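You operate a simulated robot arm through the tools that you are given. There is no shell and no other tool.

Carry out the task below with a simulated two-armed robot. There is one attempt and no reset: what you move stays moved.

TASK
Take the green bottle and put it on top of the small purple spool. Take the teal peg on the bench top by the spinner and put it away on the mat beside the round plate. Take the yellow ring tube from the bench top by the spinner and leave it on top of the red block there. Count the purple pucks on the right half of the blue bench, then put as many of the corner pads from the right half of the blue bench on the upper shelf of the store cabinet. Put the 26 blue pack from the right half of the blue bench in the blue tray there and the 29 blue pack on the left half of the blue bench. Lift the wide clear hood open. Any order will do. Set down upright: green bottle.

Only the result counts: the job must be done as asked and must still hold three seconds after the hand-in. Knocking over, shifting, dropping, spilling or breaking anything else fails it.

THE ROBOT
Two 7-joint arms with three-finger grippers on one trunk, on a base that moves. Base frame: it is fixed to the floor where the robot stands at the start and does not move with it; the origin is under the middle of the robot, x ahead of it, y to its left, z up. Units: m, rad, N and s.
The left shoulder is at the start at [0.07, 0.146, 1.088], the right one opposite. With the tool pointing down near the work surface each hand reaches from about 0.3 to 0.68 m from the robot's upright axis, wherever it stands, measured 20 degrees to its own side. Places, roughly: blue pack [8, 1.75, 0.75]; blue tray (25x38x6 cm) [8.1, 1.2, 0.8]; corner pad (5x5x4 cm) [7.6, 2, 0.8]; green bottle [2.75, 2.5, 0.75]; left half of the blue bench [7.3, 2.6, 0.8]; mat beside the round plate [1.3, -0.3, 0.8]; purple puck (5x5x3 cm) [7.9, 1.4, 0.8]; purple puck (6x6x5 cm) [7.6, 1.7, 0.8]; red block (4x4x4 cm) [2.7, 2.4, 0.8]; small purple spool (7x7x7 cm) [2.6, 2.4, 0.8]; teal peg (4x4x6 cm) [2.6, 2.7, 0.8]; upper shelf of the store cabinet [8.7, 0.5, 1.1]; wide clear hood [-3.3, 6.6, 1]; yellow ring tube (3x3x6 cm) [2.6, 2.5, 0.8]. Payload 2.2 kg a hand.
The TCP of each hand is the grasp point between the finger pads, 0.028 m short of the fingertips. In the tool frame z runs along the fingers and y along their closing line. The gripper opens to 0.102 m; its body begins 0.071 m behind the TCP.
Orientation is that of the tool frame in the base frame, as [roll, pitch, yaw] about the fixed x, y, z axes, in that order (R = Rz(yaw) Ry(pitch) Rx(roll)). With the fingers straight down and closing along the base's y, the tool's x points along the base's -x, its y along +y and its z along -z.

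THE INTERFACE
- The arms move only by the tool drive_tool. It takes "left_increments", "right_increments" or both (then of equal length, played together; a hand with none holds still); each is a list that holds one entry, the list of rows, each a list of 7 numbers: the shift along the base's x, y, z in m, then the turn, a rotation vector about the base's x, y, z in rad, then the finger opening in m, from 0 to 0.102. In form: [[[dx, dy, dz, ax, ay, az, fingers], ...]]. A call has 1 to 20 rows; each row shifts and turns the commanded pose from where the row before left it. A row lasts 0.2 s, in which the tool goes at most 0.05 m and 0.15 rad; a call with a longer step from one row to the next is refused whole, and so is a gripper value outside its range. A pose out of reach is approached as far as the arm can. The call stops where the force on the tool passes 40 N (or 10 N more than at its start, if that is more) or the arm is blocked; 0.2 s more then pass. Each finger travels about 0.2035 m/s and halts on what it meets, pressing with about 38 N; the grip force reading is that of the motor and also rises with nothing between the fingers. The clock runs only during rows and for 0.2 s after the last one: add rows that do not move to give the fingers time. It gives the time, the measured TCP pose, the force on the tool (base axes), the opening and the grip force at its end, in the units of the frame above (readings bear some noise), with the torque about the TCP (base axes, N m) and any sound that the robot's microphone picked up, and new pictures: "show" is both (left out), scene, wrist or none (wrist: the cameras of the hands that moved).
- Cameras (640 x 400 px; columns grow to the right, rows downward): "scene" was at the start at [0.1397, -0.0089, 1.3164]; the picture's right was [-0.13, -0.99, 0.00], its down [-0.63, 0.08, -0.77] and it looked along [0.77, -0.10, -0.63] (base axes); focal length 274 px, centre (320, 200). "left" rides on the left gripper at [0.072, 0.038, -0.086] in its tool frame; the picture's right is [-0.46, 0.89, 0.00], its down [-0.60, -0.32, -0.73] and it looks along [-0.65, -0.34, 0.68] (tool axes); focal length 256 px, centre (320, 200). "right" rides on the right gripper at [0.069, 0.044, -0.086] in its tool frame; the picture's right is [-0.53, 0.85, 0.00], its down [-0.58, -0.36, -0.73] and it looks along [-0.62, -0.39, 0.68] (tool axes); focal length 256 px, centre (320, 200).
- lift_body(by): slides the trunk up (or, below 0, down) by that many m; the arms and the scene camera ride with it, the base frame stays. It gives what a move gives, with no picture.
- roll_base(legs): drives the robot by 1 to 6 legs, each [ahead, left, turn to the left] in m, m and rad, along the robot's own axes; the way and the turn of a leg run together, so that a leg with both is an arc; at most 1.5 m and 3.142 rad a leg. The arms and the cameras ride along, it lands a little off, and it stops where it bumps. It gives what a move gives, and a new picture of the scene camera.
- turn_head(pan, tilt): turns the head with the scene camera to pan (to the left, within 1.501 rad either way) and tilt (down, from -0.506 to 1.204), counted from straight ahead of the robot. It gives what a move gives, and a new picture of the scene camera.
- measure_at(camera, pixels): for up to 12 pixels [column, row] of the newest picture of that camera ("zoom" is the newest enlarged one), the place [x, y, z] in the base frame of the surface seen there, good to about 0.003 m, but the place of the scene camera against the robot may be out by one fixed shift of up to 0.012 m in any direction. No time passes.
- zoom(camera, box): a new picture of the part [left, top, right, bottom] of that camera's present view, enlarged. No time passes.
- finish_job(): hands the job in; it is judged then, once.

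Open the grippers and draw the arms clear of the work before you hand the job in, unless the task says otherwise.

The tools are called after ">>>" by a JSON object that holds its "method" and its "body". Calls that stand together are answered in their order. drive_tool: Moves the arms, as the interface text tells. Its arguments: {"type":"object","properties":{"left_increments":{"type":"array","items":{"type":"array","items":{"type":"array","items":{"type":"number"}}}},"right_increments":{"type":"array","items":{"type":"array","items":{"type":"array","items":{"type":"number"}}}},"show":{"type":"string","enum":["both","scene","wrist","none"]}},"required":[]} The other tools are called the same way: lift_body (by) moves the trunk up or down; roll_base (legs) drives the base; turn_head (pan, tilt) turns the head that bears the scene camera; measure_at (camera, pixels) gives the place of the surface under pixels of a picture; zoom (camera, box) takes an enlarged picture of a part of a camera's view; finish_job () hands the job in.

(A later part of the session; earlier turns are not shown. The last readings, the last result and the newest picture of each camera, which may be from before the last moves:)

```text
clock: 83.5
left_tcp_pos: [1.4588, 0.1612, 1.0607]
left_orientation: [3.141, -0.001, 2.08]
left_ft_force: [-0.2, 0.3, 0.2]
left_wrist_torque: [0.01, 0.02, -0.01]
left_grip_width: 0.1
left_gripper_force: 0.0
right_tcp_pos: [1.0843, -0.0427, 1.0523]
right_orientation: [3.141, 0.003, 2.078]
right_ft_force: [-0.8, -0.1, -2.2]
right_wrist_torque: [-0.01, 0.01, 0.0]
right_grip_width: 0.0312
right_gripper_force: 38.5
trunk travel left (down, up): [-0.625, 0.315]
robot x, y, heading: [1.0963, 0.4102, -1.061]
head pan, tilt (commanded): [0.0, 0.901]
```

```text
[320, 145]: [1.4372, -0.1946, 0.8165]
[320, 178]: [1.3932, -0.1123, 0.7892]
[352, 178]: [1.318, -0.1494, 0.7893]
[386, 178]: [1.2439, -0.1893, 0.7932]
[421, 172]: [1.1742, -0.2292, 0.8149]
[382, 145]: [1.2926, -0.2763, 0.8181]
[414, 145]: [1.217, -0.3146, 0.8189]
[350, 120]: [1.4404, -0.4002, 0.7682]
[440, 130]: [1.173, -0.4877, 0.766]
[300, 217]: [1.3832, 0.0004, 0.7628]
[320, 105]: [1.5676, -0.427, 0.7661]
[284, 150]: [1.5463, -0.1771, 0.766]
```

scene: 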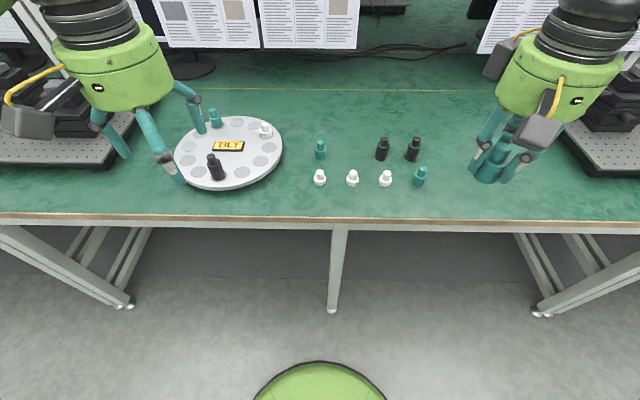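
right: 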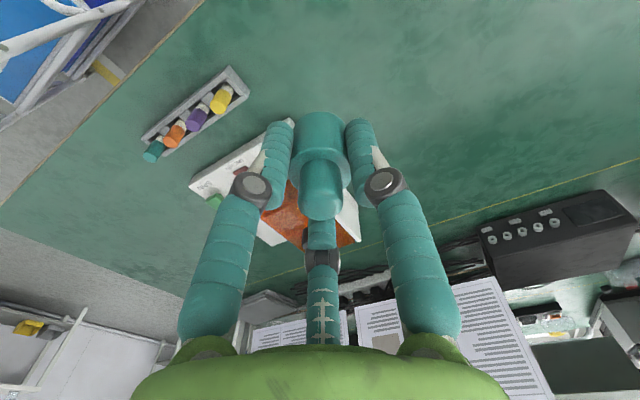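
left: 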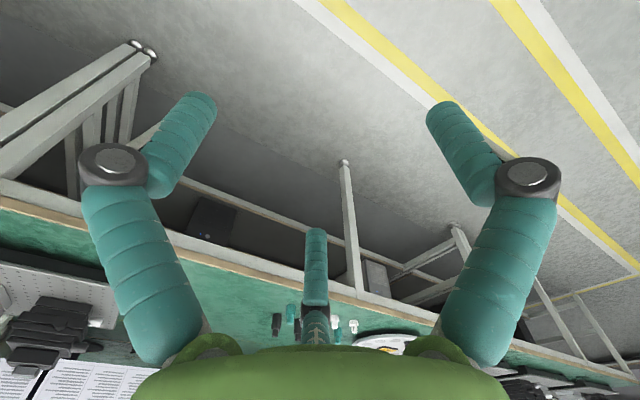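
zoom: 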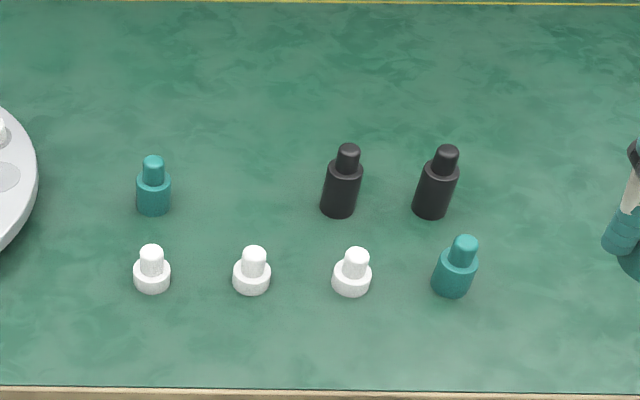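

The pegs form a 4×2 grid with one empty slot in the back row (between teal (320,150) and black (382,148)), i.e. about (1.365,−0.236) — a natural spot on the mat. I advance 0.12 m and shift left slightly.

>>> {"method": "roll_base", "body": {"legs": [[0.12, 0.04, -0.015]]}}

```text
clock: 84.7
left_tcp_pos: [1.5474, 0.0706, 1.0614]
left_orientation: [3.141, 0.003, 2.067]
left_ft_force: [-0.6, -0.3, 0.9]
left_wrist_torque: [0.01, 0.0, 0.01]
left_grip_width: 0.1001
left_gripper_force: 0.1
right_tcp_pos: [1.169, -0.126, 1.0527]
right_orientation: [3.141, 0.001, 2.065]
right_ft_force: [-0.7, 0.0, -2.2]
right_wrist_torque: [0.02, -0.02, 0.0]
right_grip_width: 0.0307
right_gripper_force: 38.0
trunk travel left (down, up): [-0.625, 0.315]
robot x, y, heading: [1.1874, 0.3251, -1.073]
head pan, tilt (commanded): [0.0, 0.901]
```

scene: 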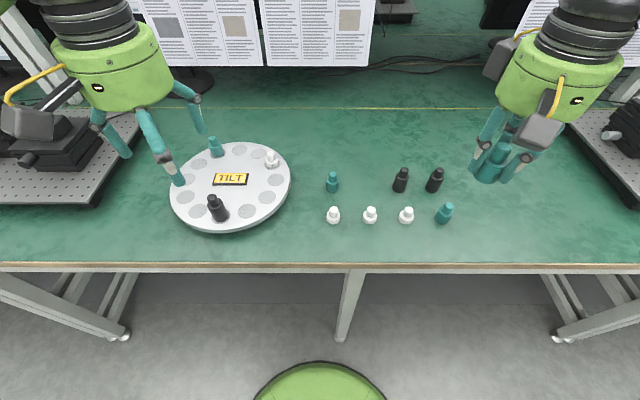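

I move the right hand above the empty slot, to z≈0.95, and view it with the wrist camera.

>>> {"method": "drive_tool", "body": {"right_increments": [[[0.039, -0.022, -0.015, 0, 0, 0, 0.02], [0.039, -0.022, -0.02, 0, 0, 0, 0.02], [0.039, -0.022, -0.02, 0, 0, 0, 0.02], [0.039, -0.022, -0.02, 0, 0, 0, 0.02], [0.039, -0.022, -0.02, 0, 0, 0, 0.02], [0, 0, 0, 0, 0, 0, 0.02]]], "show": "both"}}

```text
clock: 86.1
left_tcp_pos: [1.5457, 0.0713, 1.0614]
left_orientation: [3.141, 0.003, 2.065]
left_ft_force: [-0.2, -0.2, -0.5]
left_wrist_torque: [0.0, -0.01, 0.05]
left_grip_width: 0.1001
left_gripper_force: 0.0
right_tcp_pos: [1.3627, -0.2365, 0.9555]
right_orientation: [3.14, 0.004, 2.065]
right_ft_force: [-0.4, 0.3, -1.5]
right_wrist_torque: [0.0, 0.0, -0.02]
right_grip_width: 0.031
right_gripper_force: 37.9
trunk travel left (down, up): [-0.625, 0.315]
robot x, y, heading: [1.1868, 0.3227, -1.072]
head pan, tilt (commanded): [0.0, 0.901]
```

scene: 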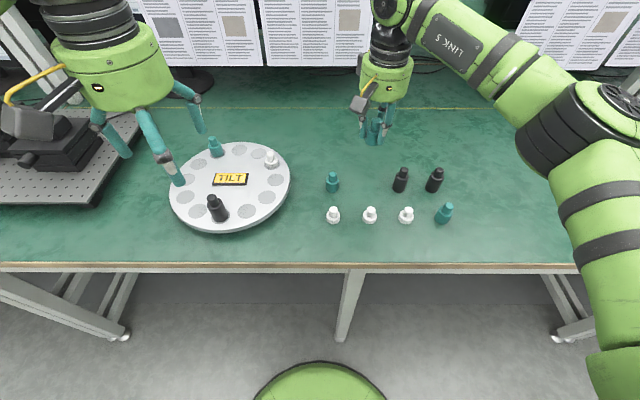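
right: 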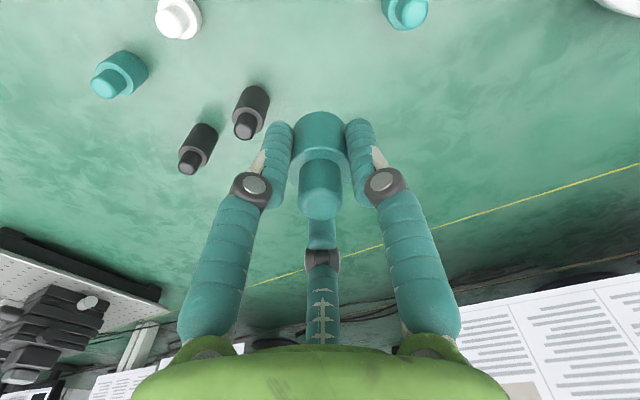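

Wrist view shows black peg (244,130), teal (408,15), white (178,20). I measure their positions to centre the slot.

>>> {"method": "measure_at", "body": {"camera": "right", "pixels": [[245, 131], [411, 14], [188, 166], [108, 85], [175, 22], [300, 40], [330, 20], [440, 60]]}}

>>> {"method": "measure_at", "body": {"camera": "scene", "pixels": [[332, 175], [404, 170], [437, 170], [370, 208], [333, 208], [406, 208], [445, 206]]}}

```text
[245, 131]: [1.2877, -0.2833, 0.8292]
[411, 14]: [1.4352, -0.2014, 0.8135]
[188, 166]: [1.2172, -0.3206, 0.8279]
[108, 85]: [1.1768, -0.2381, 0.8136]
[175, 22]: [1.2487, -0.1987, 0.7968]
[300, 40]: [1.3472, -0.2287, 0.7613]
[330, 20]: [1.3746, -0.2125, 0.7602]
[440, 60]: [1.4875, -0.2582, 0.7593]
```

```text
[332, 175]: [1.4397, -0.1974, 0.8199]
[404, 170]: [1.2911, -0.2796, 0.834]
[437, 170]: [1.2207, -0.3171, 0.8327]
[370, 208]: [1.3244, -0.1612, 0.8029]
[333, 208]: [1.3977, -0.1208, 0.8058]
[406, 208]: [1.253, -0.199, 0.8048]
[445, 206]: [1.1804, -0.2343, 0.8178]
```

Slot centre (1.3615, −0.2424), bench z≈0.760. I descend to about 8 mm above contact.

>>> {"method": "drive_tool", "body": {"right_increments": [[[-0.001, -0.006, -0.04, 0, 0, 0, 0.02], [0, 0, -0.04, 0, 0, 0, 0.02], [0, 0, -0.04, 0, 0, 0, 0.02], [0, 0, -0.028, 0, 0, 0, 0.02], [0, 0, 0, 0, 0, 0, 0.02]]], "show": "both"}}

>>> {"method": "zoom", "body": {"camera": "scene", "box": [310, 140, 460, 230]}}

```text
clock: 87.3
left_tcp_pos: [1.5473, 0.0712, 1.0616]
left_orientation: [-3.141, 0.002, 2.066]
left_ft_force: [-0.7, -0.4, 0.3]
left_wrist_torque: [-0.02, 0.01, 0.0]
left_grip_width: 0.1
left_gripper_force: 0.0
right_tcp_pos: [1.3639, -0.242, 0.8092]
right_orientation: [3.14, 0.0, 2.063]
right_ft_force: [-0.2, -0.3, -2.7]
right_wrist_torque: [0.04, 0.01, 0.01]
right_grip_width: 0.0311
right_gripper_force: 38.3
trunk travel left (down, up): [-0.625, 0.315]
robot x, y, heading: [1.1869, 0.3257, -1.079]
head pan, tilt (commanded): [0.0, 0.901]
```

scene: 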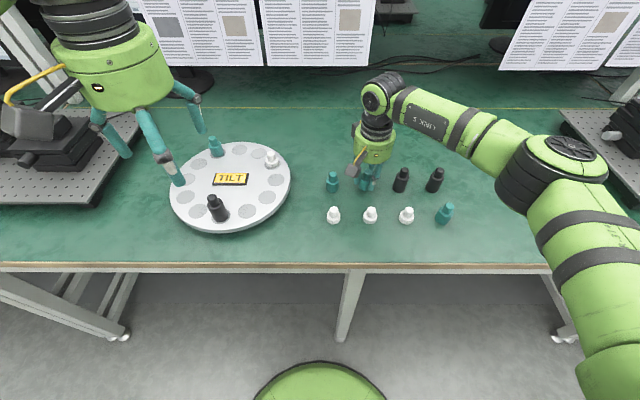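
right: 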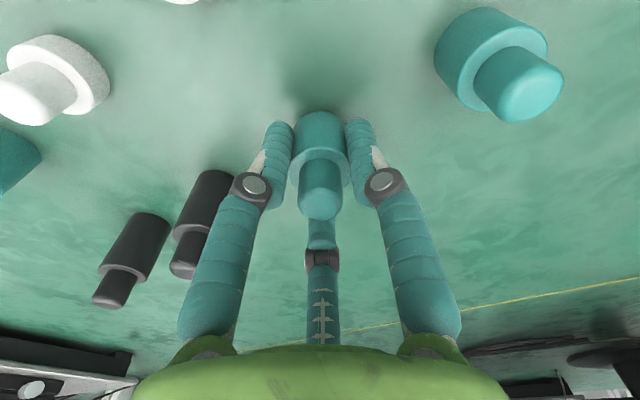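

```text
4.27 times, centred on (385, 185) of scene
```

zoom: 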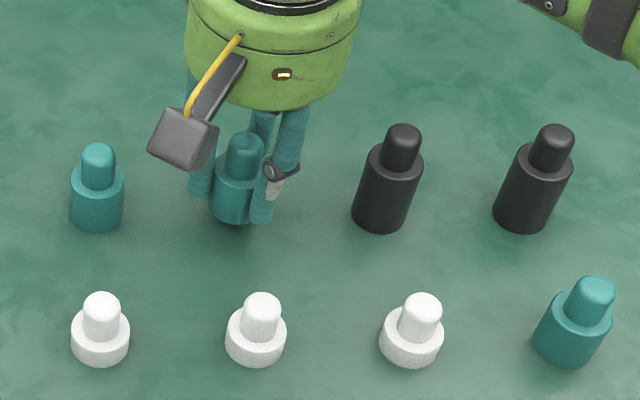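

Well placed with clearance on all sides. I lower in small steps to contact.

>>> {"method": "drive_tool", "body": {"right_increments": [[[0, 0, -0.006, 0, 0, 0, 0.02], [0, 0, -0.003, 0, 0, 0, 0.02], [0, 0, 0, 0, 0, 0, 0.02]]], "show": "none"}}

```text
clock: 88.1
left_tcp_pos: [1.5464, 0.0717, 1.0605]
left_orientation: [-3.142, -0.001, 2.065]
left_ft_force: [0.2, -0.3, 0.9]
left_wrist_torque: [-0.01, 0.02, 0.0]
left_grip_width: 0.0998
left_gripper_force: 0.1
right_tcp_pos: [1.3634, -0.2427, 0.8007]
right_orientation: [3.137, 0.003, 2.064]
right_ft_force: [0.3, 0.3, -1.9]
right_wrist_torque: [0.0, 0.0, 0.0]
right_grip_width: 0.0308
right_gripper_force: 37.4
trunk travel left (down, up): [-0.625, 0.315]
robot x, y, heading: [1.1829, 0.3254, -1.073]
head pan, tilt (commanded): [0.0, 0.901]
```

>>> {"method": "drive_tool", "body": {"right_increments": [[[0, 0, -0.002, 0, 0, 0, 0.02], [0, 0, -0.001, 0, 0, 0, 0.02], [0, 0, 0, 0, 0, 0, 0.02]]], "show": "none"}}

```text
clock: 88.9
left_tcp_pos: [1.5476, 0.0717, 1.0619]
left_orientation: [3.141, 0.001, 2.065]
left_ft_force: [0.4, 0.1, -0.2]
left_wrist_torque: [0.0, 0.0, -0.03]
left_grip_width: 0.1001
left_gripper_force: 0.0
right_tcp_pos: [1.3632, -0.2419, 0.7983]
right_orientation: [3.14, 0.003, 2.063]
right_ft_force: [0.2, -0.3, 3.5]
right_wrist_torque: [0.02, 0.09, -0.03]
right_grip_width: 0.0308
right_gripper_force: 38.1
trunk travel left (down, up): [-0.625, 0.315]
robot x, y, heading: [1.1906, 0.3276, -1.074]
head pan, tilt (commanded): [0.0, 0.901]
```

The peg touches the bench (3.5 N vs −1.9 N free). I open gently to 0.055 and check.

>>> {"method": "drive_tool", "body": {"right_increments": [[[0, 0, 0, 0, 0, 0, 0.036], [0, 0, 0, 0, 0, 0, 0.045], [0, 0, 0, 0, 0, 0, 0.055], [0, 0, 0, 0, 0, 0, 0.055]]], "show": "wrist"}}

>>> {"method": "zoom", "body": {"camera": "scene", "box": [310, 140, 460, 230]}}

```text
clock: 89.9
left_tcp_pos: [1.5471, 0.0716, 1.0609]
left_orientation: [-3.142, 0.001, 2.065]
left_ft_force: [0.2, 0.1, 0.3]
left_wrist_torque: [0.02, -0.01, 0.0]
left_grip_width: 0.0999
left_gripper_force: 0.0
right_tcp_pos: [1.3631, -0.2422, 0.7984]
right_orientation: [3.14, 0.001, 2.064]
right_ft_force: [0.1, -0.3, -0.6]
right_wrist_torque: [0.03, -0.01, -0.02]
right_grip_width: 0.0549
right_gripper_force: 0.0
trunk travel left (down, up): [-0.625, 0.315]
robot x, y, heading: [1.1831, 0.3251, -1.072]
head pan, tilt (commanded): [0.0, 0.901]
```

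right: 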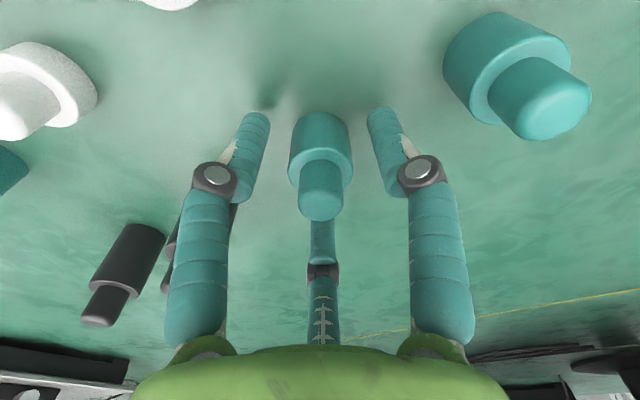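

```text
4.27 times, centred on (385, 185) of scene
```

zoom: 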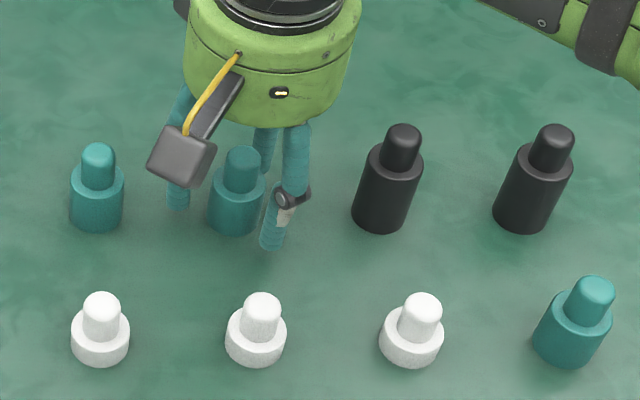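

Released; the peg stands in the slot. I raise and tuck the right arm.

>>> {"method": "drive_tool", "body": {"right_increments": [[[0, 0, 0.04, 0, 0, 0, 0.055], [0, 0, 0.045, 0, 0, 0, 0.055], [0, 0, 0.045, 0, 0, 0, 0.06], [0, 0, 0.045, 0, 0, 0, 0.08], [-0.035, 0.021, 0.025, 0, 0, 0, 0.1], [-0.035, 0.021, 0.025, 0, 0, 0, 0.1], [-0.035, 0.021, 0.025, 0, 0, 0, 0.1], [-0.035, 0.021, 0, 0, 0, 0, 0.1], [-0.035, 0.021, 0, 0, 0, 0, 0.1], [-0.017, 0.01, 0, 0, 0, 0, 0.1], [0, 0, 0, 0, 0, 0, 0.1]]], "show": "scene"}}

>>> {"method": "zoom", "body": {"camera": "scene", "box": [160, 120, 480, 240]}}

```text
clock: 92.3
left_tcp_pos: [1.5475, 0.0715, 1.0603]
left_orientation: [3.141, 0.001, 2.064]
left_ft_force: [0.4, -0.2, -0.3]
left_wrist_torque: [-0.01, -0.01, -0.02]
left_grip_width: 0.1
left_gripper_force: 0.1
right_tcp_pos: [1.171, -0.1273, 1.047]
right_orientation: [3.14, 0.001, 2.065]
right_ft_force: [0.1, 1.1, -0.2]
right_wrist_torque: [0.0, -0.02, 0.01]
right_grip_width: 0.0998
right_gripper_force: 0.0
trunk travel left (down, up): [-0.625, 0.315]
robot x, y, heading: [1.1884, 0.3244, -1.074]
head pan, tilt (commanded): [0.0, 0.901]
```

scene: 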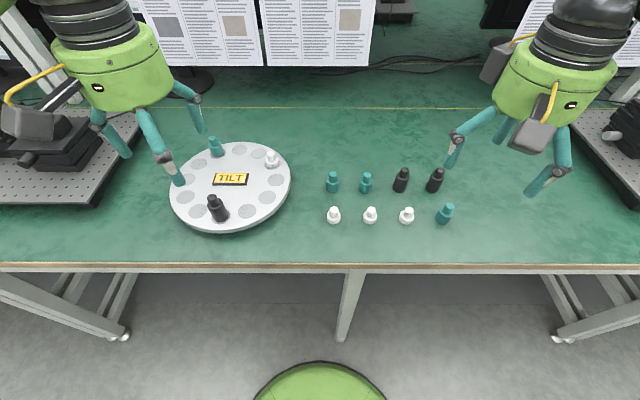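

```text
2.00 times, centred on (320, 180) of scene
```

zoom: 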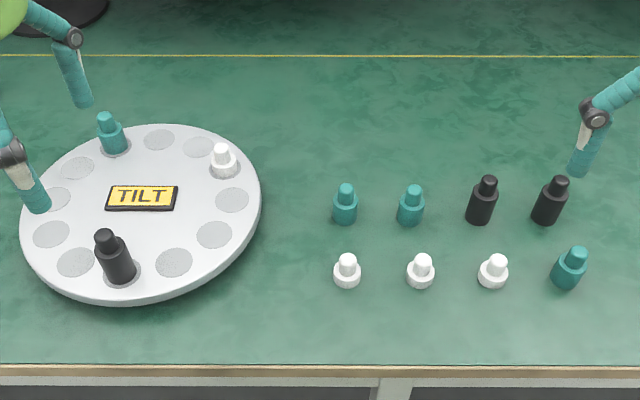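

The teal peg now stands in the formerly empty slot, all else unchanged. Next I back out and drive up the aisle toward the blue bench, keeping right of the cart.

>>> {"method": "roll_base", "body": {"legs": [[-0.38, 0, 0], [0, 0, 1.565], [1.3, 0, 0], [1.25, -0.28, 0]]}}

>>> {"method": "turn_head", "body": {"pan": 0.0, "tilt": 0.35}}

```text
clock: 110.8
left_tcp_pos: [3.6512, 1.998, 1.0604]
left_orientation: [3.141, 0.003, -2.654]
left_ft_force: [0.0, -1.0, -0.6]
left_wrist_torque: [0.02, 0.0, -0.02]
left_grip_width: 0.1002
left_gripper_force: 0.2
right_tcp_pos: [3.8479, 1.6209, 1.0481]
right_orientation: [3.14, 0.001, -2.656]
right_ft_force: [0.4, 0.2, 0.4]
right_wrist_torque: [0.03, 0.03, -0.01]
right_grip_width: 0.0999
right_gripper_force: 0.1
trunk travel left (down, up): [-0.625, 0.315]
robot x, y, heading: [3.3938, 1.6399, 0.489]
head pan, tilt (commanded): [0.0, 0.901]
```

scene: 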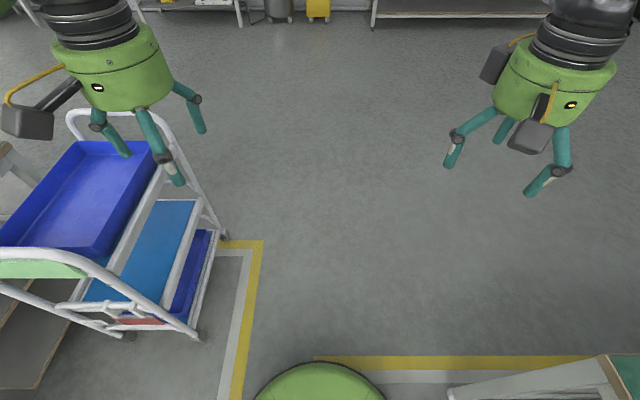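

```text
clock: 111.8
left_tcp_pos: [3.6525, 1.998, 1.0609]
left_orientation: [3.141, 0.003, -2.653]
left_ft_force: [-0.8, 0.3, 0.2]
left_wrist_torque: [0.02, 0.04, 0.02]
left_grip_width: 0.0999
left_gripper_force: 0.1
right_tcp_pos: [3.8472, 1.6209, 1.0471]
right_orientation: [3.14, 0.003, -2.655]
right_ft_force: [-0.1, 0.4, 0.0]
right_wrist_torque: [-0.02, -0.01, -0.01]
right_grip_width: 0.0999
right_gripper_force: 0.1
trunk travel left (down, up): [-0.625, 0.315]
robot x, y, heading: [3.3966, 1.637, 0.49]
head pan, tilt (commanded): [0.0, 0.351]
```

scene: 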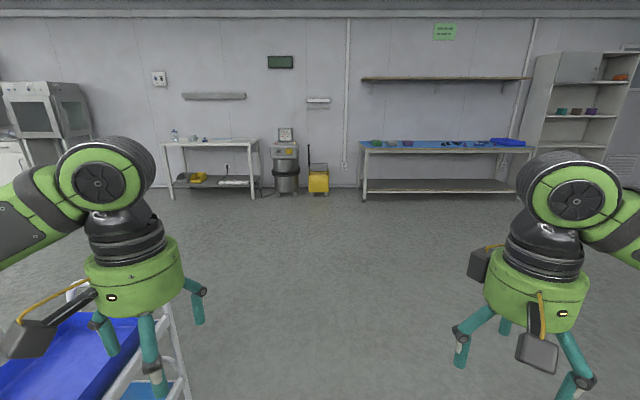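

The blue bench is ahead at (365–530,145) and the store cabinet at (580,100). I shift right away from the cart and drive ahead toward the blue bench.

>>> {"method": "zoom", "body": {"camera": "scene", "box": [350, 50, 640, 200]}}

>>> {"method": "roll_base", "body": {"legs": [[0, -0.4, 0], [1.2, -0.6, 0], [0.3, -0.6, 0]]}}

```text
2.21 times, centred on (495, 125) of scene
```

zoom: 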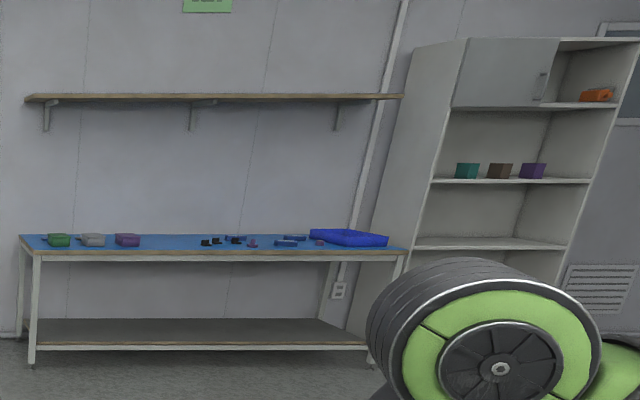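

```text
clock: 113.6
left_tcp_pos: [3.7696, 1.7657, 1.0608]
left_orientation: [3.139, -0.001, -2.659]
left_ft_force: [0.5, 0.1, 0.3]
left_wrist_torque: [0.06, 0.04, -0.05]
left_grip_width: 0.0997
left_gripper_force: 0.1
right_tcp_pos: [3.9633, 1.3875, 1.0455]
right_orientation: [3.134, 0.0, -2.662]
right_ft_force: [0.9, -1.3, -0.7]
right_wrist_torque: [0.02, 0.06, 0.03]
right_grip_width: 0.1001
right_gripper_force: 0.1
trunk travel left (down, up): [-0.625, 0.315]
robot x, y, heading: [3.511, 1.4076, 0.485]
head pan, tilt (commanded): [0.0, 0.351]
stopped in leg 1: the robot was blocked; the commanded pose is now the measured one
```

scene: 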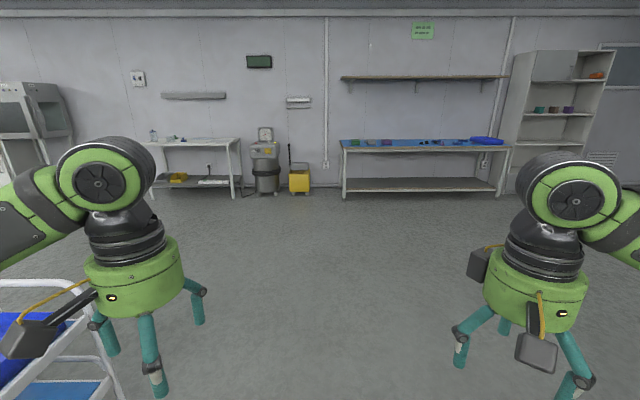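

I bumped the right bench end while strafing (it still extended beside me). I move back left a little and go straight ahead, clear of both cart and bench.

>>> {"method": "roll_base", "body": {"legs": [[0, 0.06, 0], [1.2, 0, 0]]}}

>>> {"method": "turn_head", "body": {"pan": -1.5, "tilt": 0.4}}

```text
clock: 120.3
left_tcp_pos: [4.7998, 2.3777, 1.0621]
left_orientation: [-3.141, 0.002, -2.659]
left_ft_force: [0.2, -0.1, 0.5]
left_wrist_torque: [0.0, 0.0, 0.0]
left_grip_width: 0.1002
left_gripper_force: 0.0
right_tcp_pos: [4.992, 1.9983, 1.0463]
right_orientation: [3.138, 0.005, -2.659]
right_ft_force: [0.1, 0.6, 0.5]
right_wrist_torque: [-0.01, 0.0, 0.02]
right_grip_width: 0.1001
right_gripper_force: 0.0
trunk travel left (down, up): [-0.625, 0.315]
robot x, y, heading: [4.54, 2.021, 0.481]
head pan, tilt (commanded): [0.0, 0.351]
```

scene: 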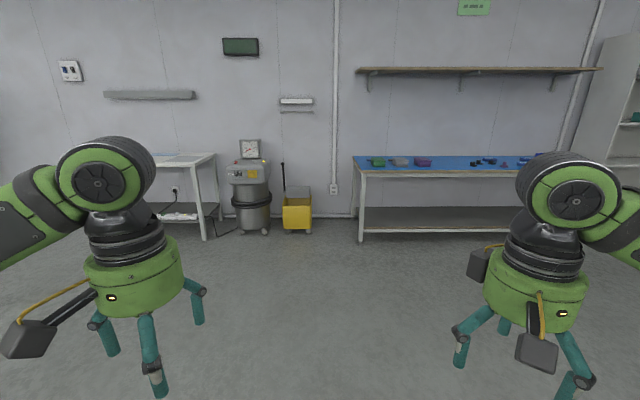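

```text
clock: 121.9
left_tcp_pos: [4.7978, 2.3772, 1.0615]
left_orientation: [3.14, 0.002, -2.658]
left_ft_force: [0.2, 0.7, 0.2]
left_wrist_torque: [0.0, 0.0, 0.01]
left_grip_width: 0.1002
left_gripper_force: 0.1
right_tcp_pos: [4.9931, 1.9993, 1.0467]
right_orientation: [3.138, 0.004, -2.66]
right_ft_force: [-0.5, -0.3, 0.8]
right_wrist_torque: [0.01, 0.0, 0.0]
right_grip_width: 0.0999
right_gripper_force: 0.0
trunk travel left (down, up): [-0.625, 0.315]
robot x, y, heading: [4.5403, 2.0188, 0.484]
head pan, tilt (commanded): [-1.499, 0.4]
```

scene: 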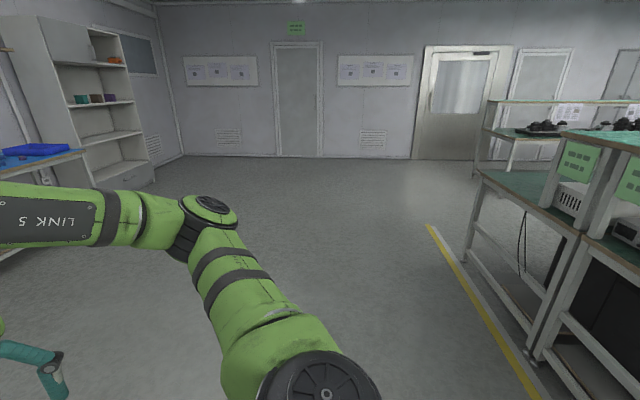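

The right side is open. I drive diagonally toward the right half of the blue bench, stopping short of it.

>>> {"method": "roll_base", "body": {"legs": [[0.75, -0.7, 0], [0.75, -0.75, 0.01]]}}

>>> {"method": "turn_head", "body": {"pan": 0.0, "tilt": 0.6}}

```text
clock: 132.3
left_tcp_pos: [6.8074, 1.7948, 1.0621]
left_orientation: [-3.141, 0.001, -2.647]
left_ft_force: [-0.1, 0.5, 0.1]
left_wrist_torque: [-0.01, -0.01, -0.02]
left_grip_width: 0.1
left_gripper_force: 0.0
right_tcp_pos: [7.0056, 1.4188, 1.0456]
right_orientation: [3.138, 0.003, -2.65]
right_ft_force: [0.0, 0.0, 0.4]
right_wrist_torque: [-0.02, 0.0, 0.03]
right_grip_width: 0.0999
right_gripper_force: 0.1
trunk travel left (down, up): [-0.625, 0.315]
robot x, y, heading: [6.5525, 1.4347, 0.494]
head pan, tilt (commanded): [-1.499, 0.4]
```

scene: 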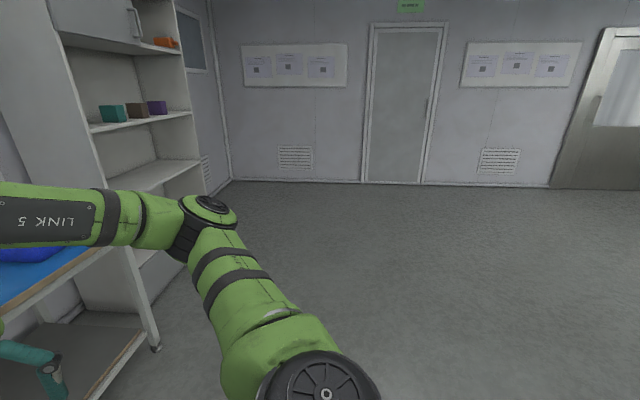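

```text
clock: 133.9
left_tcp_pos: [6.8087, 1.7949, 1.0611]
left_orientation: [-3.142, 0.002, -2.647]
left_ft_force: [0.1, -0.2, 0.4]
left_wrist_torque: [-0.03, 0.01, 0.03]
left_grip_width: 0.1001
left_gripper_force: 0.0
right_tcp_pos: [7.006, 1.4193, 1.0483]
right_orientation: [3.139, 0.002, -2.648]
right_ft_force: [0.0, -0.7, -0.1]
right_wrist_torque: [-0.02, -0.02, -0.04]
right_grip_width: 0.1002
right_gripper_force: 0.1
trunk travel left (down, up): [-0.625, 0.315]
robot x, y, heading: [6.5539, 1.4349, 0.498]
head pan, tilt (commanded): [0.0, 0.6]
```

scene: 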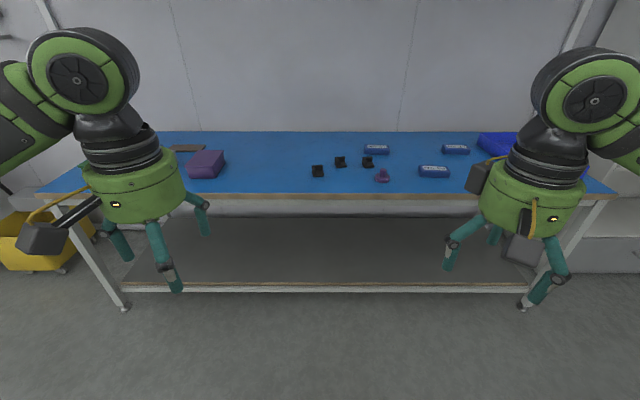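

The blue bench is in view: black corner pads at (318,171),(340,161),(367,161), purple puck (382,175), blue packs (376,149),(455,149),(434,171), tray (500,145). I zoom in.

>>> {"method": "zoom", "body": {"camera": "scene", "box": [290, 125, 530, 205]}}

>>> {"method": "measure_at", "body": {"camera": "scene", "pixels": [[318, 171], [340, 161], [367, 161], [382, 175], [376, 149], [455, 149], [434, 171], [500, 145], [205, 165], [330, 193], [400, 134], [105, 192]]}}

```text
2.67 times, centred on (410, 165) of scene
```

zoom: 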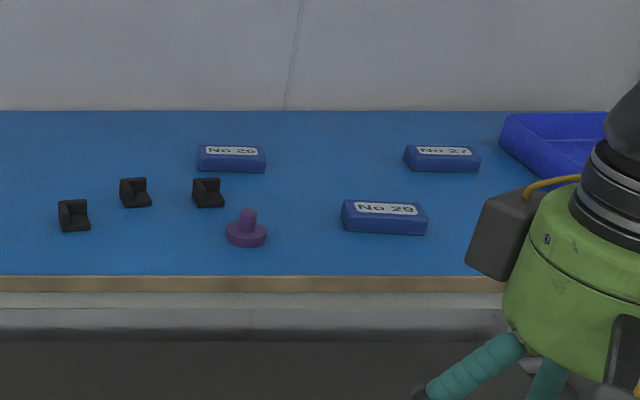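

```text
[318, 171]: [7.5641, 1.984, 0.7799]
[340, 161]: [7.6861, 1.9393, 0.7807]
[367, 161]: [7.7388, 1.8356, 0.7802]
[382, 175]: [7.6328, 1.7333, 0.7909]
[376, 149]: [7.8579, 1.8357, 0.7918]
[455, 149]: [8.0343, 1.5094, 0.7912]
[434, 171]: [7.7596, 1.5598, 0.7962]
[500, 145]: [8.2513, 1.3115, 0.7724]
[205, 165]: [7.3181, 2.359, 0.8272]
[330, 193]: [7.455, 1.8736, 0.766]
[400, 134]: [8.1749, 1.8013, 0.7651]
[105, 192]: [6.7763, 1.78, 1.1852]
```

I measure the lower shelf front for base clearance, then advance ~0.5 m.

>>> {"method": "measure_at", "body": {"camera": "scene", "pixels": [[330, 287], [330, 240], [330, 330], [125, 300], [525, 300], [330, 205], [600, 200], [60, 200]]}}

>>> {"method": "roll_base", "body": {"legs": [[0.5, -0.1, 0]]}}

>>> {"method": "turn_head", "body": {"pan": -0.3, "tilt": 0.8}}

```text
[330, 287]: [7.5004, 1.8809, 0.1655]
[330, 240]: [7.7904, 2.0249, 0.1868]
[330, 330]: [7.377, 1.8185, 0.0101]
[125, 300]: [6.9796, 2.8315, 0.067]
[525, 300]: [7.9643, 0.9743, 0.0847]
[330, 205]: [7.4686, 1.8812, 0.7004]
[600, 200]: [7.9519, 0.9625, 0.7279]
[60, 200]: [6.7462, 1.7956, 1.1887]
```

```text
clock: 136.9
left_tcp_pos: [7.2977, 1.9488, 1.0607]
left_orientation: [3.14, 0.003, -2.647]
left_ft_force: [-0.1, -0.5, -0.2]
left_wrist_torque: [0.0, 0.0, -0.02]
left_grip_width: 0.0999
left_gripper_force: 0.1
right_tcp_pos: [7.4973, 1.574, 1.0469]
right_orientation: [3.137, 0.003, -2.645]
right_ft_force: [-0.4, -0.2, -0.2]
right_wrist_torque: [-0.02, -0.02, -0.01]
right_grip_width: 0.0999
right_gripper_force: 0.1
trunk travel left (down, up): [-0.625, 0.315]
robot x, y, heading: [7.0447, 1.5888, 0.495]
head pan, tilt (commanded): [0.0, 0.6]
```

scene: 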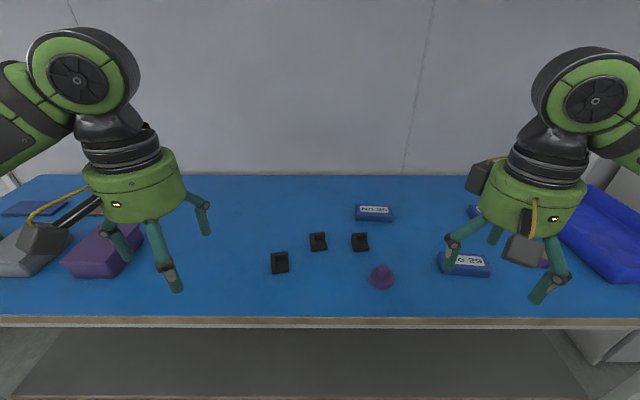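

```text
clock: 137.7
left_tcp_pos: [7.2984, 1.949, 1.0605]
left_orientation: [-3.141, 0.002, -2.646]
left_ft_force: [0.2, -0.4, -0.6]
left_wrist_torque: [-0.01, -0.03, 0.04]
left_grip_width: 0.0998
left_gripper_force: 0.0
right_tcp_pos: [7.496, 1.5739, 1.0474]
right_orientation: [3.137, 0.002, -2.646]
right_ft_force: [0.0, -0.1, 1.5]
right_wrist_torque: [0.0, -0.01, -0.02]
right_grip_width: 0.0999
right_gripper_force: 0.1
trunk travel left (down, up): [-0.625, 0.315]
robot x, y, heading: [7.0465, 1.5887, 0.5]
head pan, tilt (commanded): [-0.3, 0.799]
```

scene: 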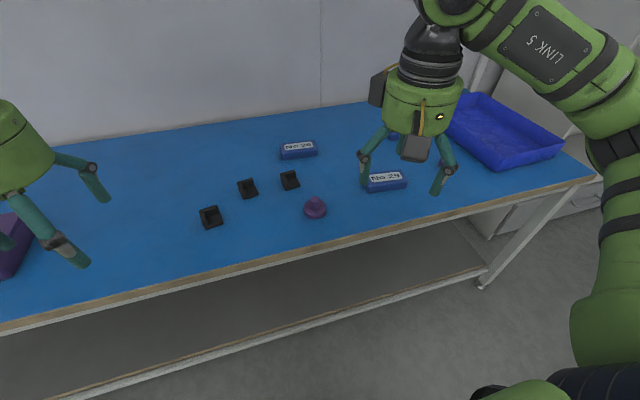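

I zoom in on the pack labels and look for all pucks.

>>> {"method": "zoom", "body": {"camera": "scene", "box": [270, 130, 350, 180]}}

>>> {"method": "zoom", "body": {"camera": "scene", "box": [350, 90, 590, 215]}}

```text
8.00 times, centred on (310, 155) of scene
```

zoom: 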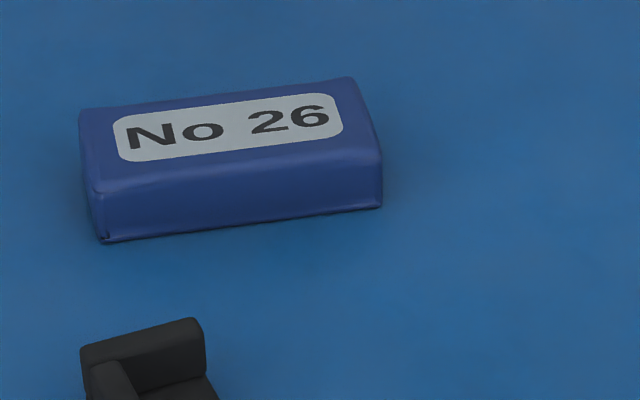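

```text
2.67 times, centred on (470, 152) of scene
```

zoom: 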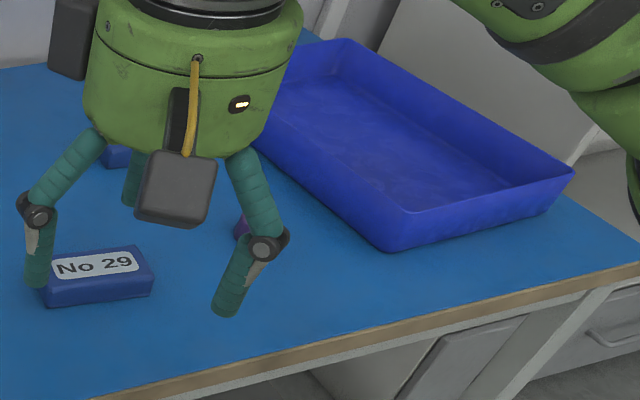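

No 26 is the back-left pack, No 29 the front, and a purple puck hides behind the hand. I shift the right hand inward to expose the right side.

>>> {"method": "drive_tool", "body": {"right_increments": [[[-0.024, 0.044, 0, 0, 0, 0, 0.1], [-0.024, 0.044, 0, 0, 0, 0, 0.1], [-0.02, 0.035, 0, 0, 0, 0, 0.1]]], "show": "both"}}

```text
refused: row 1 steps farther than a row can; nothing moved
```

>>> {"method": "drive_tool", "body": {"right_increments": [[[-0.022, 0.042, 0, 0, 0, 0, 0.1], [-0.022, 0.042, 0, 0, 0, 0, 0.1], [-0.02, 0.035, 0, 0, 0, 0, 0.1]]], "show": "both"}}

>>> {"method": "zoom", "body": {"camera": "scene", "box": [340, 80, 600, 220]}}

```text
clock: 138.5
left_tcp_pos: [7.2982, 1.9508, 1.06]
left_orientation: [-3.14, -0.001, -2.647]
left_ft_force: [-0.7, -0.6, -0.2]
left_wrist_torque: [-0.02, 0.01, -0.02]
left_grip_width: 0.0998
left_gripper_force: 0.0
right_tcp_pos: [7.4304, 1.6942, 1.0469]
right_orientation: [3.14, 0.003, -2.648]
right_ft_force: [0.5, 0.3, 0.1]
right_wrist_torque: [-0.02, 0.03, 0.01]
right_grip_width: 0.0999
right_gripper_force: 0.0
trunk travel left (down, up): [-0.625, 0.315]
robot x, y, heading: [7.0452, 1.5878, 0.496]
head pan, tilt (commanded): [-0.3, 0.799]
```

scene: 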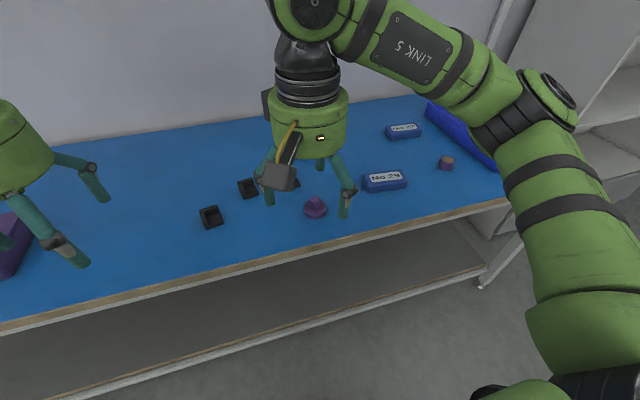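
right: 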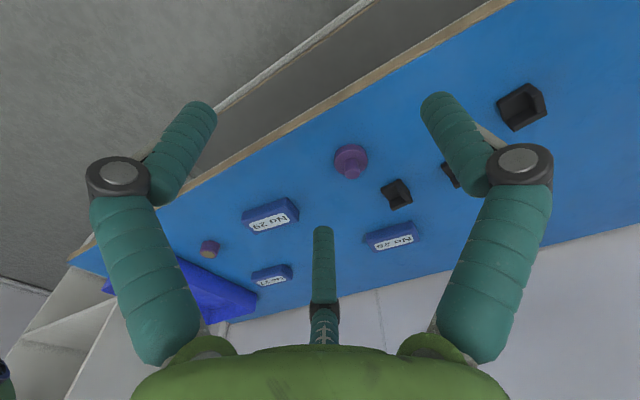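

```text
2.46 times, centred on (470, 150) of scene
```

zoom: 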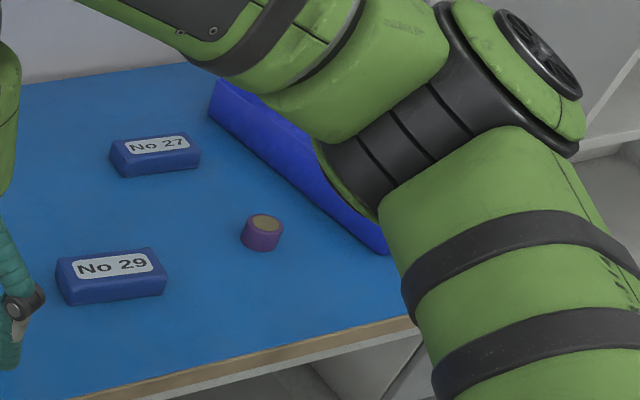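

Two purple pucks are visible so far: (7.63,1.73) and (7.9,1.4); three pads near (7.56,1.98), (7.69,1.94), (7.74,1.84). I advance 0.2 m and look more closely to verify counts.

>>> {"method": "roll_base", "body": {"legs": [[0.2, 0, 0]]}}

>>> {"method": "turn_head", "body": {"pan": 0.0, "tilt": 0.8}}

```text
clock: 140.1
left_tcp_pos: [7.4742, 2.0448, 1.0611]
left_orientation: [-3.141, 0.004, -2.647]
left_ft_force: [-0.5, 0.5, -0.4]
left_wrist_torque: [-0.01, 0.02, 0.02]
left_grip_width: 0.0999
left_gripper_force: 0.0
right_tcp_pos: [7.608, 1.786, 1.0479]
right_orientation: [3.137, 0.004, -2.648]
right_ft_force: [-0.1, -0.4, -0.4]
right_wrist_torque: [0.04, -0.01, 0.01]
right_grip_width: 0.0999
right_gripper_force: 0.1
trunk travel left (down, up): [-0.625, 0.315]
robot x, y, heading: [7.2225, 1.68, 0.493]
head pan, tilt (commanded): [-0.3, 0.799]
```

scene: 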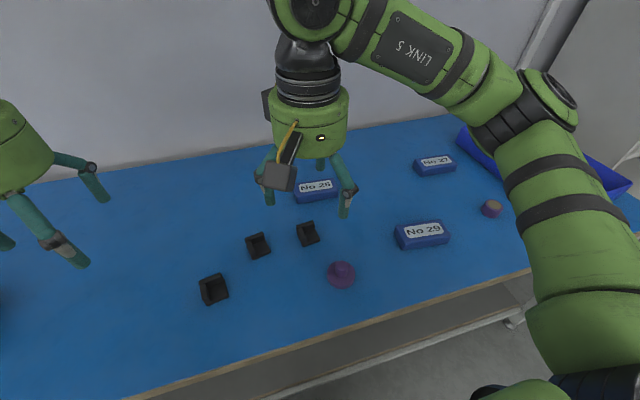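

```text
clock: 140.9
left_tcp_pos: [7.475, 2.0431, 1.0618]
left_orientation: [3.141, 0.002, -2.647]
left_ft_force: [-0.7, 0.3, -0.5]
left_wrist_torque: [0.03, -0.04, 0.03]
left_grip_width: 0.1
left_gripper_force: 0.1
right_tcp_pos: [7.6073, 1.7861, 1.0462]
right_orientation: [3.138, 0.001, -2.646]
right_ft_force: [0.2, 0.7, 0.9]
right_wrist_torque: [0.0, -0.01, -0.03]
right_grip_width: 0.0998
right_gripper_force: 0.0
trunk travel left (down, up): [-0.625, 0.315]
robot x, y, heading: [7.2178, 1.6849, 0.493]
head pan, tilt (commanded): [0.0, 0.799]
```

scene: 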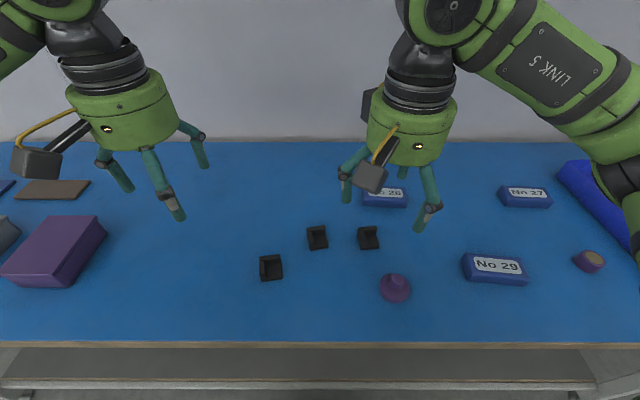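

I zoom on pads and packs for geometry.

>>> {"method": "zoom", "body": {"camera": "scene", "box": [240, 160, 440, 310]}}

>>> {"method": "measure_at", "body": {"camera": "scene", "pixels": [[385, 193], [364, 190], [407, 192], [497, 264], [465, 258], [524, 262], [395, 285], [590, 258], [270, 268], [318, 238], [368, 238], [526, 194]]}}

```text
2.67 times, centred on (340, 235) of scene
```

zoom: 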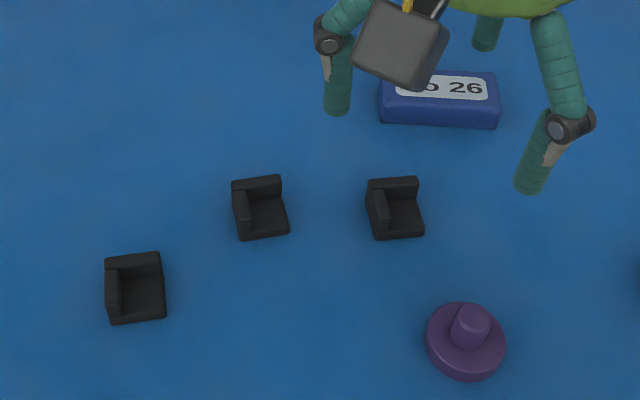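

```text
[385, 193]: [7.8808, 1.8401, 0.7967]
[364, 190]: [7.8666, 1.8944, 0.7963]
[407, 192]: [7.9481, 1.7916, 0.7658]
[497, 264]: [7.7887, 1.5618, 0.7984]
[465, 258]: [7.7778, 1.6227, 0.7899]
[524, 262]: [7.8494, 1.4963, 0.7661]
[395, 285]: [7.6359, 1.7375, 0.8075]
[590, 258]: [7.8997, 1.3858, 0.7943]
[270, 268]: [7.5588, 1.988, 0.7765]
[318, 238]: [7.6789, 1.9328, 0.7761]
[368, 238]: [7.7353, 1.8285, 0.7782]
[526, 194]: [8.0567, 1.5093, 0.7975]
```

I move the right hand over pack 26 for a wrist-camera look.

>>> {"method": "drive_tool", "body": {"right_increments": [[[0.045, 0.006, -0.012, 0, 0, 0, 0.1], [0.045, 0.006, -0.012, 0, 0, 0, 0.1], [0.045, 0.006, -0.012, 0, 0, 0, 0.1], [0.045, 0.006, -0.012, 0, 0, 0, 0.1], [0.045, 0.006, -0.012, 0, 0, 0, 0.1], [0, 0, 0, 0, 0, 0, 0.1]]], "show": "both"}}

```text
clock: 142.3
left_tcp_pos: [7.4732, 2.0432, 1.0614]
left_orientation: [-3.142, 0.002, -2.648]
left_ft_force: [0.5, -0.2, -0.1]
left_wrist_torque: [-0.02, -0.02, 0.01]
left_grip_width: 0.0999
left_gripper_force: 0.1
right_tcp_pos: [7.8325, 1.8158, 0.9879]
right_orientation: [3.139, 0.005, -2.646]
right_ft_force: [0.0, -1.2, 0.4]
right_wrist_torque: [0.01, 0.0, 0.0]
right_grip_width: 0.0999
right_gripper_force: 0.1
trunk travel left (down, up): [-0.625, 0.315]
robot x, y, heading: [7.2201, 1.6849, 0.491]
head pan, tilt (commanded): [0.0, 0.799]
```

scene: 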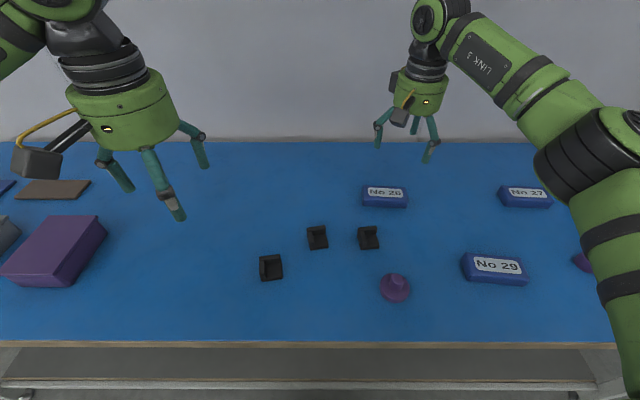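
right: 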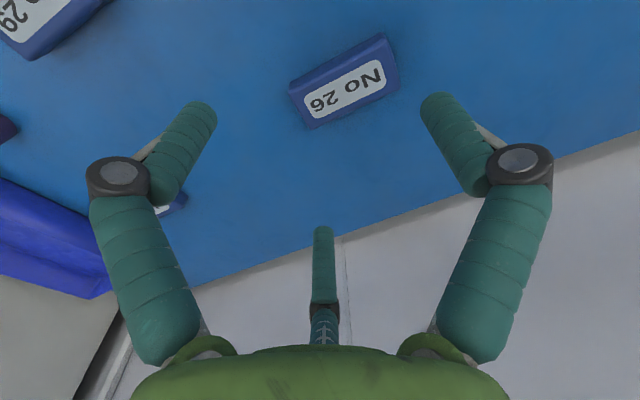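

Pack 26 is visible in the wrist camera at (345,85). I zoom and measure its top corners.

>>> {"method": "zoom", "body": {"camera": "right", "box": [270, 20, 420, 140]}}

```text
3.33 times, centred on (345, 80) of right
```

zoom: 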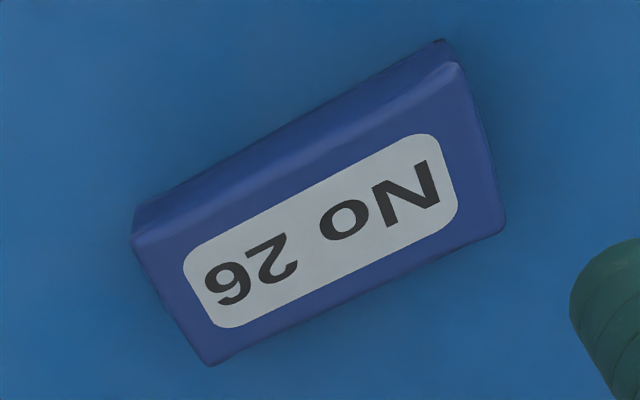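

>>> {"method": "measure_at", "body": {"camera": "zoom", "pixels": [[140, 238], [458, 70], [498, 228], [212, 358], [320, 230], [300, 155], [355, 290], [175, 300], [478, 150], [60, 100]]}}

```text
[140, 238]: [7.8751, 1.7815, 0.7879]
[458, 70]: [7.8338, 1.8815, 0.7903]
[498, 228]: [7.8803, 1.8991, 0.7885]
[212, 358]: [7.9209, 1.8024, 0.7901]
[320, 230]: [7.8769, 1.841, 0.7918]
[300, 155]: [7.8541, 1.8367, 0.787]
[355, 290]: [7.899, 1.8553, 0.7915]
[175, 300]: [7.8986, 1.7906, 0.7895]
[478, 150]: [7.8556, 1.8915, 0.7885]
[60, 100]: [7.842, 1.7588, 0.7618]
```

Pack 26: centre (7.8775,1.8411), 0.108×0.050, top 0.790, long axis at 112°. I rotate the hand +0.42 rad so a finger faces each long side, and descend partway.

>>> {"method": "drive_tool", "body": {"right_increments": [[[0.0125, 0.0073, -0.03, 0, 0, 0.14, 0.1], [0.0125, 0.0073, -0.03, 0, 0, 0.14, 0.1], [0.0125, 0.0073, -0.03, 0, 0, 0.139, 0.1], [0, 0, -0.03, 0, 0, 0, 0.1], [0, 0, 0, 0, 0, 0, 0.1]]], "show": "both"}}

```text
clock: 143.5
left_tcp_pos: [7.4749, 2.0434, 1.0604]
left_orientation: [3.142, 0.002, -2.647]
left_ft_force: [-1.2, 0.5, 0.2]
left_wrist_torque: [-0.01, -0.02, 0.0]
left_grip_width: 0.0998
left_gripper_force: 0.1
right_tcp_pos: [7.8572, 1.8325, 0.896]
right_orientation: [3.139, 0.003, -2.368]
right_ft_force: [-1.0, -0.3, -0.1]
right_wrist_torque: [0.0, 0.02, 0.0]
right_grip_width: 0.0998
right_gripper_force: 0.0
right hand out of reach, approached as far as the arm can: row 3
trunk travel left (down, up): [-0.625, 0.315]
robot x, y, heading: [7.2193, 1.6816, 0.494]
head pan, tilt (commanded): [0.0, 0.799]
```

scene: 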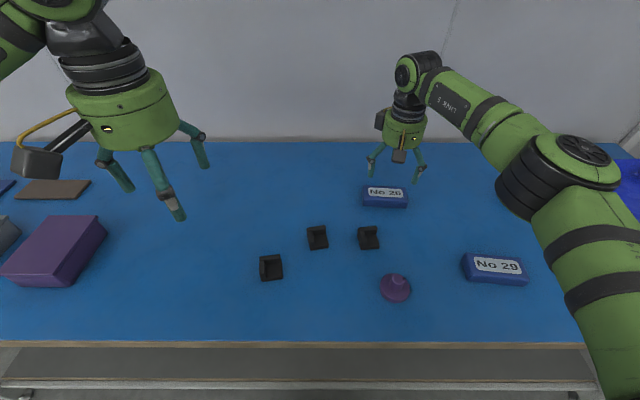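
right: 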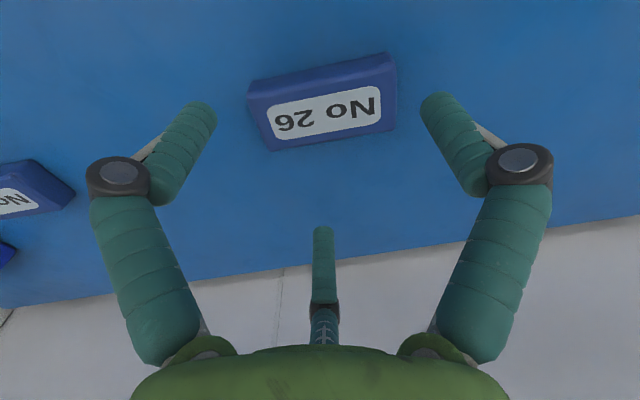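

The arm is near its reach limit; I advance the base 3.5 cm (about 7 cm clearance to the lower shelf).

>>> {"method": "roll_base", "body": {"legs": [[0.035, 0, 0]]}}

```text
clock: 144.4
left_tcp_pos: [7.5028, 2.0591, 1.0621]
left_orientation: [3.142, 0.003, -2.648]
left_ft_force: [0.1, 0.2, 1.2]
left_wrist_torque: [0.0, -0.02, 0.04]
left_grip_width: 0.1002
left_gripper_force: 0.0
right_tcp_pos: [7.8869, 1.8471, 0.8999]
right_orientation: [3.138, 0.006, -2.367]
right_ft_force: [0.2, 0.1, 0.0]
right_wrist_torque: [0.02, -0.03, 0.01]
right_grip_width: 0.0998
right_gripper_force: 0.1
trunk travel left (down, up): [-0.625, 0.315]
robot x, y, heading: [7.2462, 1.6989, 0.496]
head pan, tilt (commanded): [0.0, 0.799]
```

scene: 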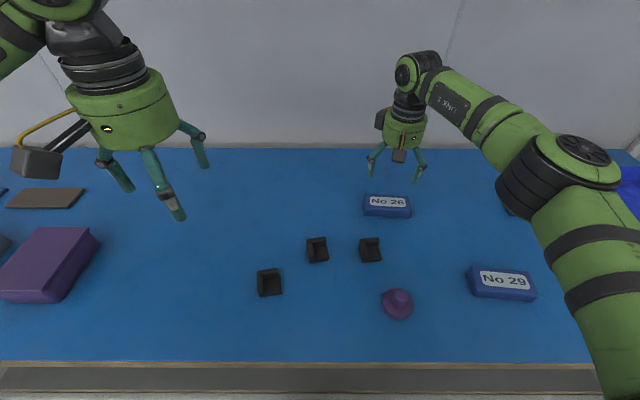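

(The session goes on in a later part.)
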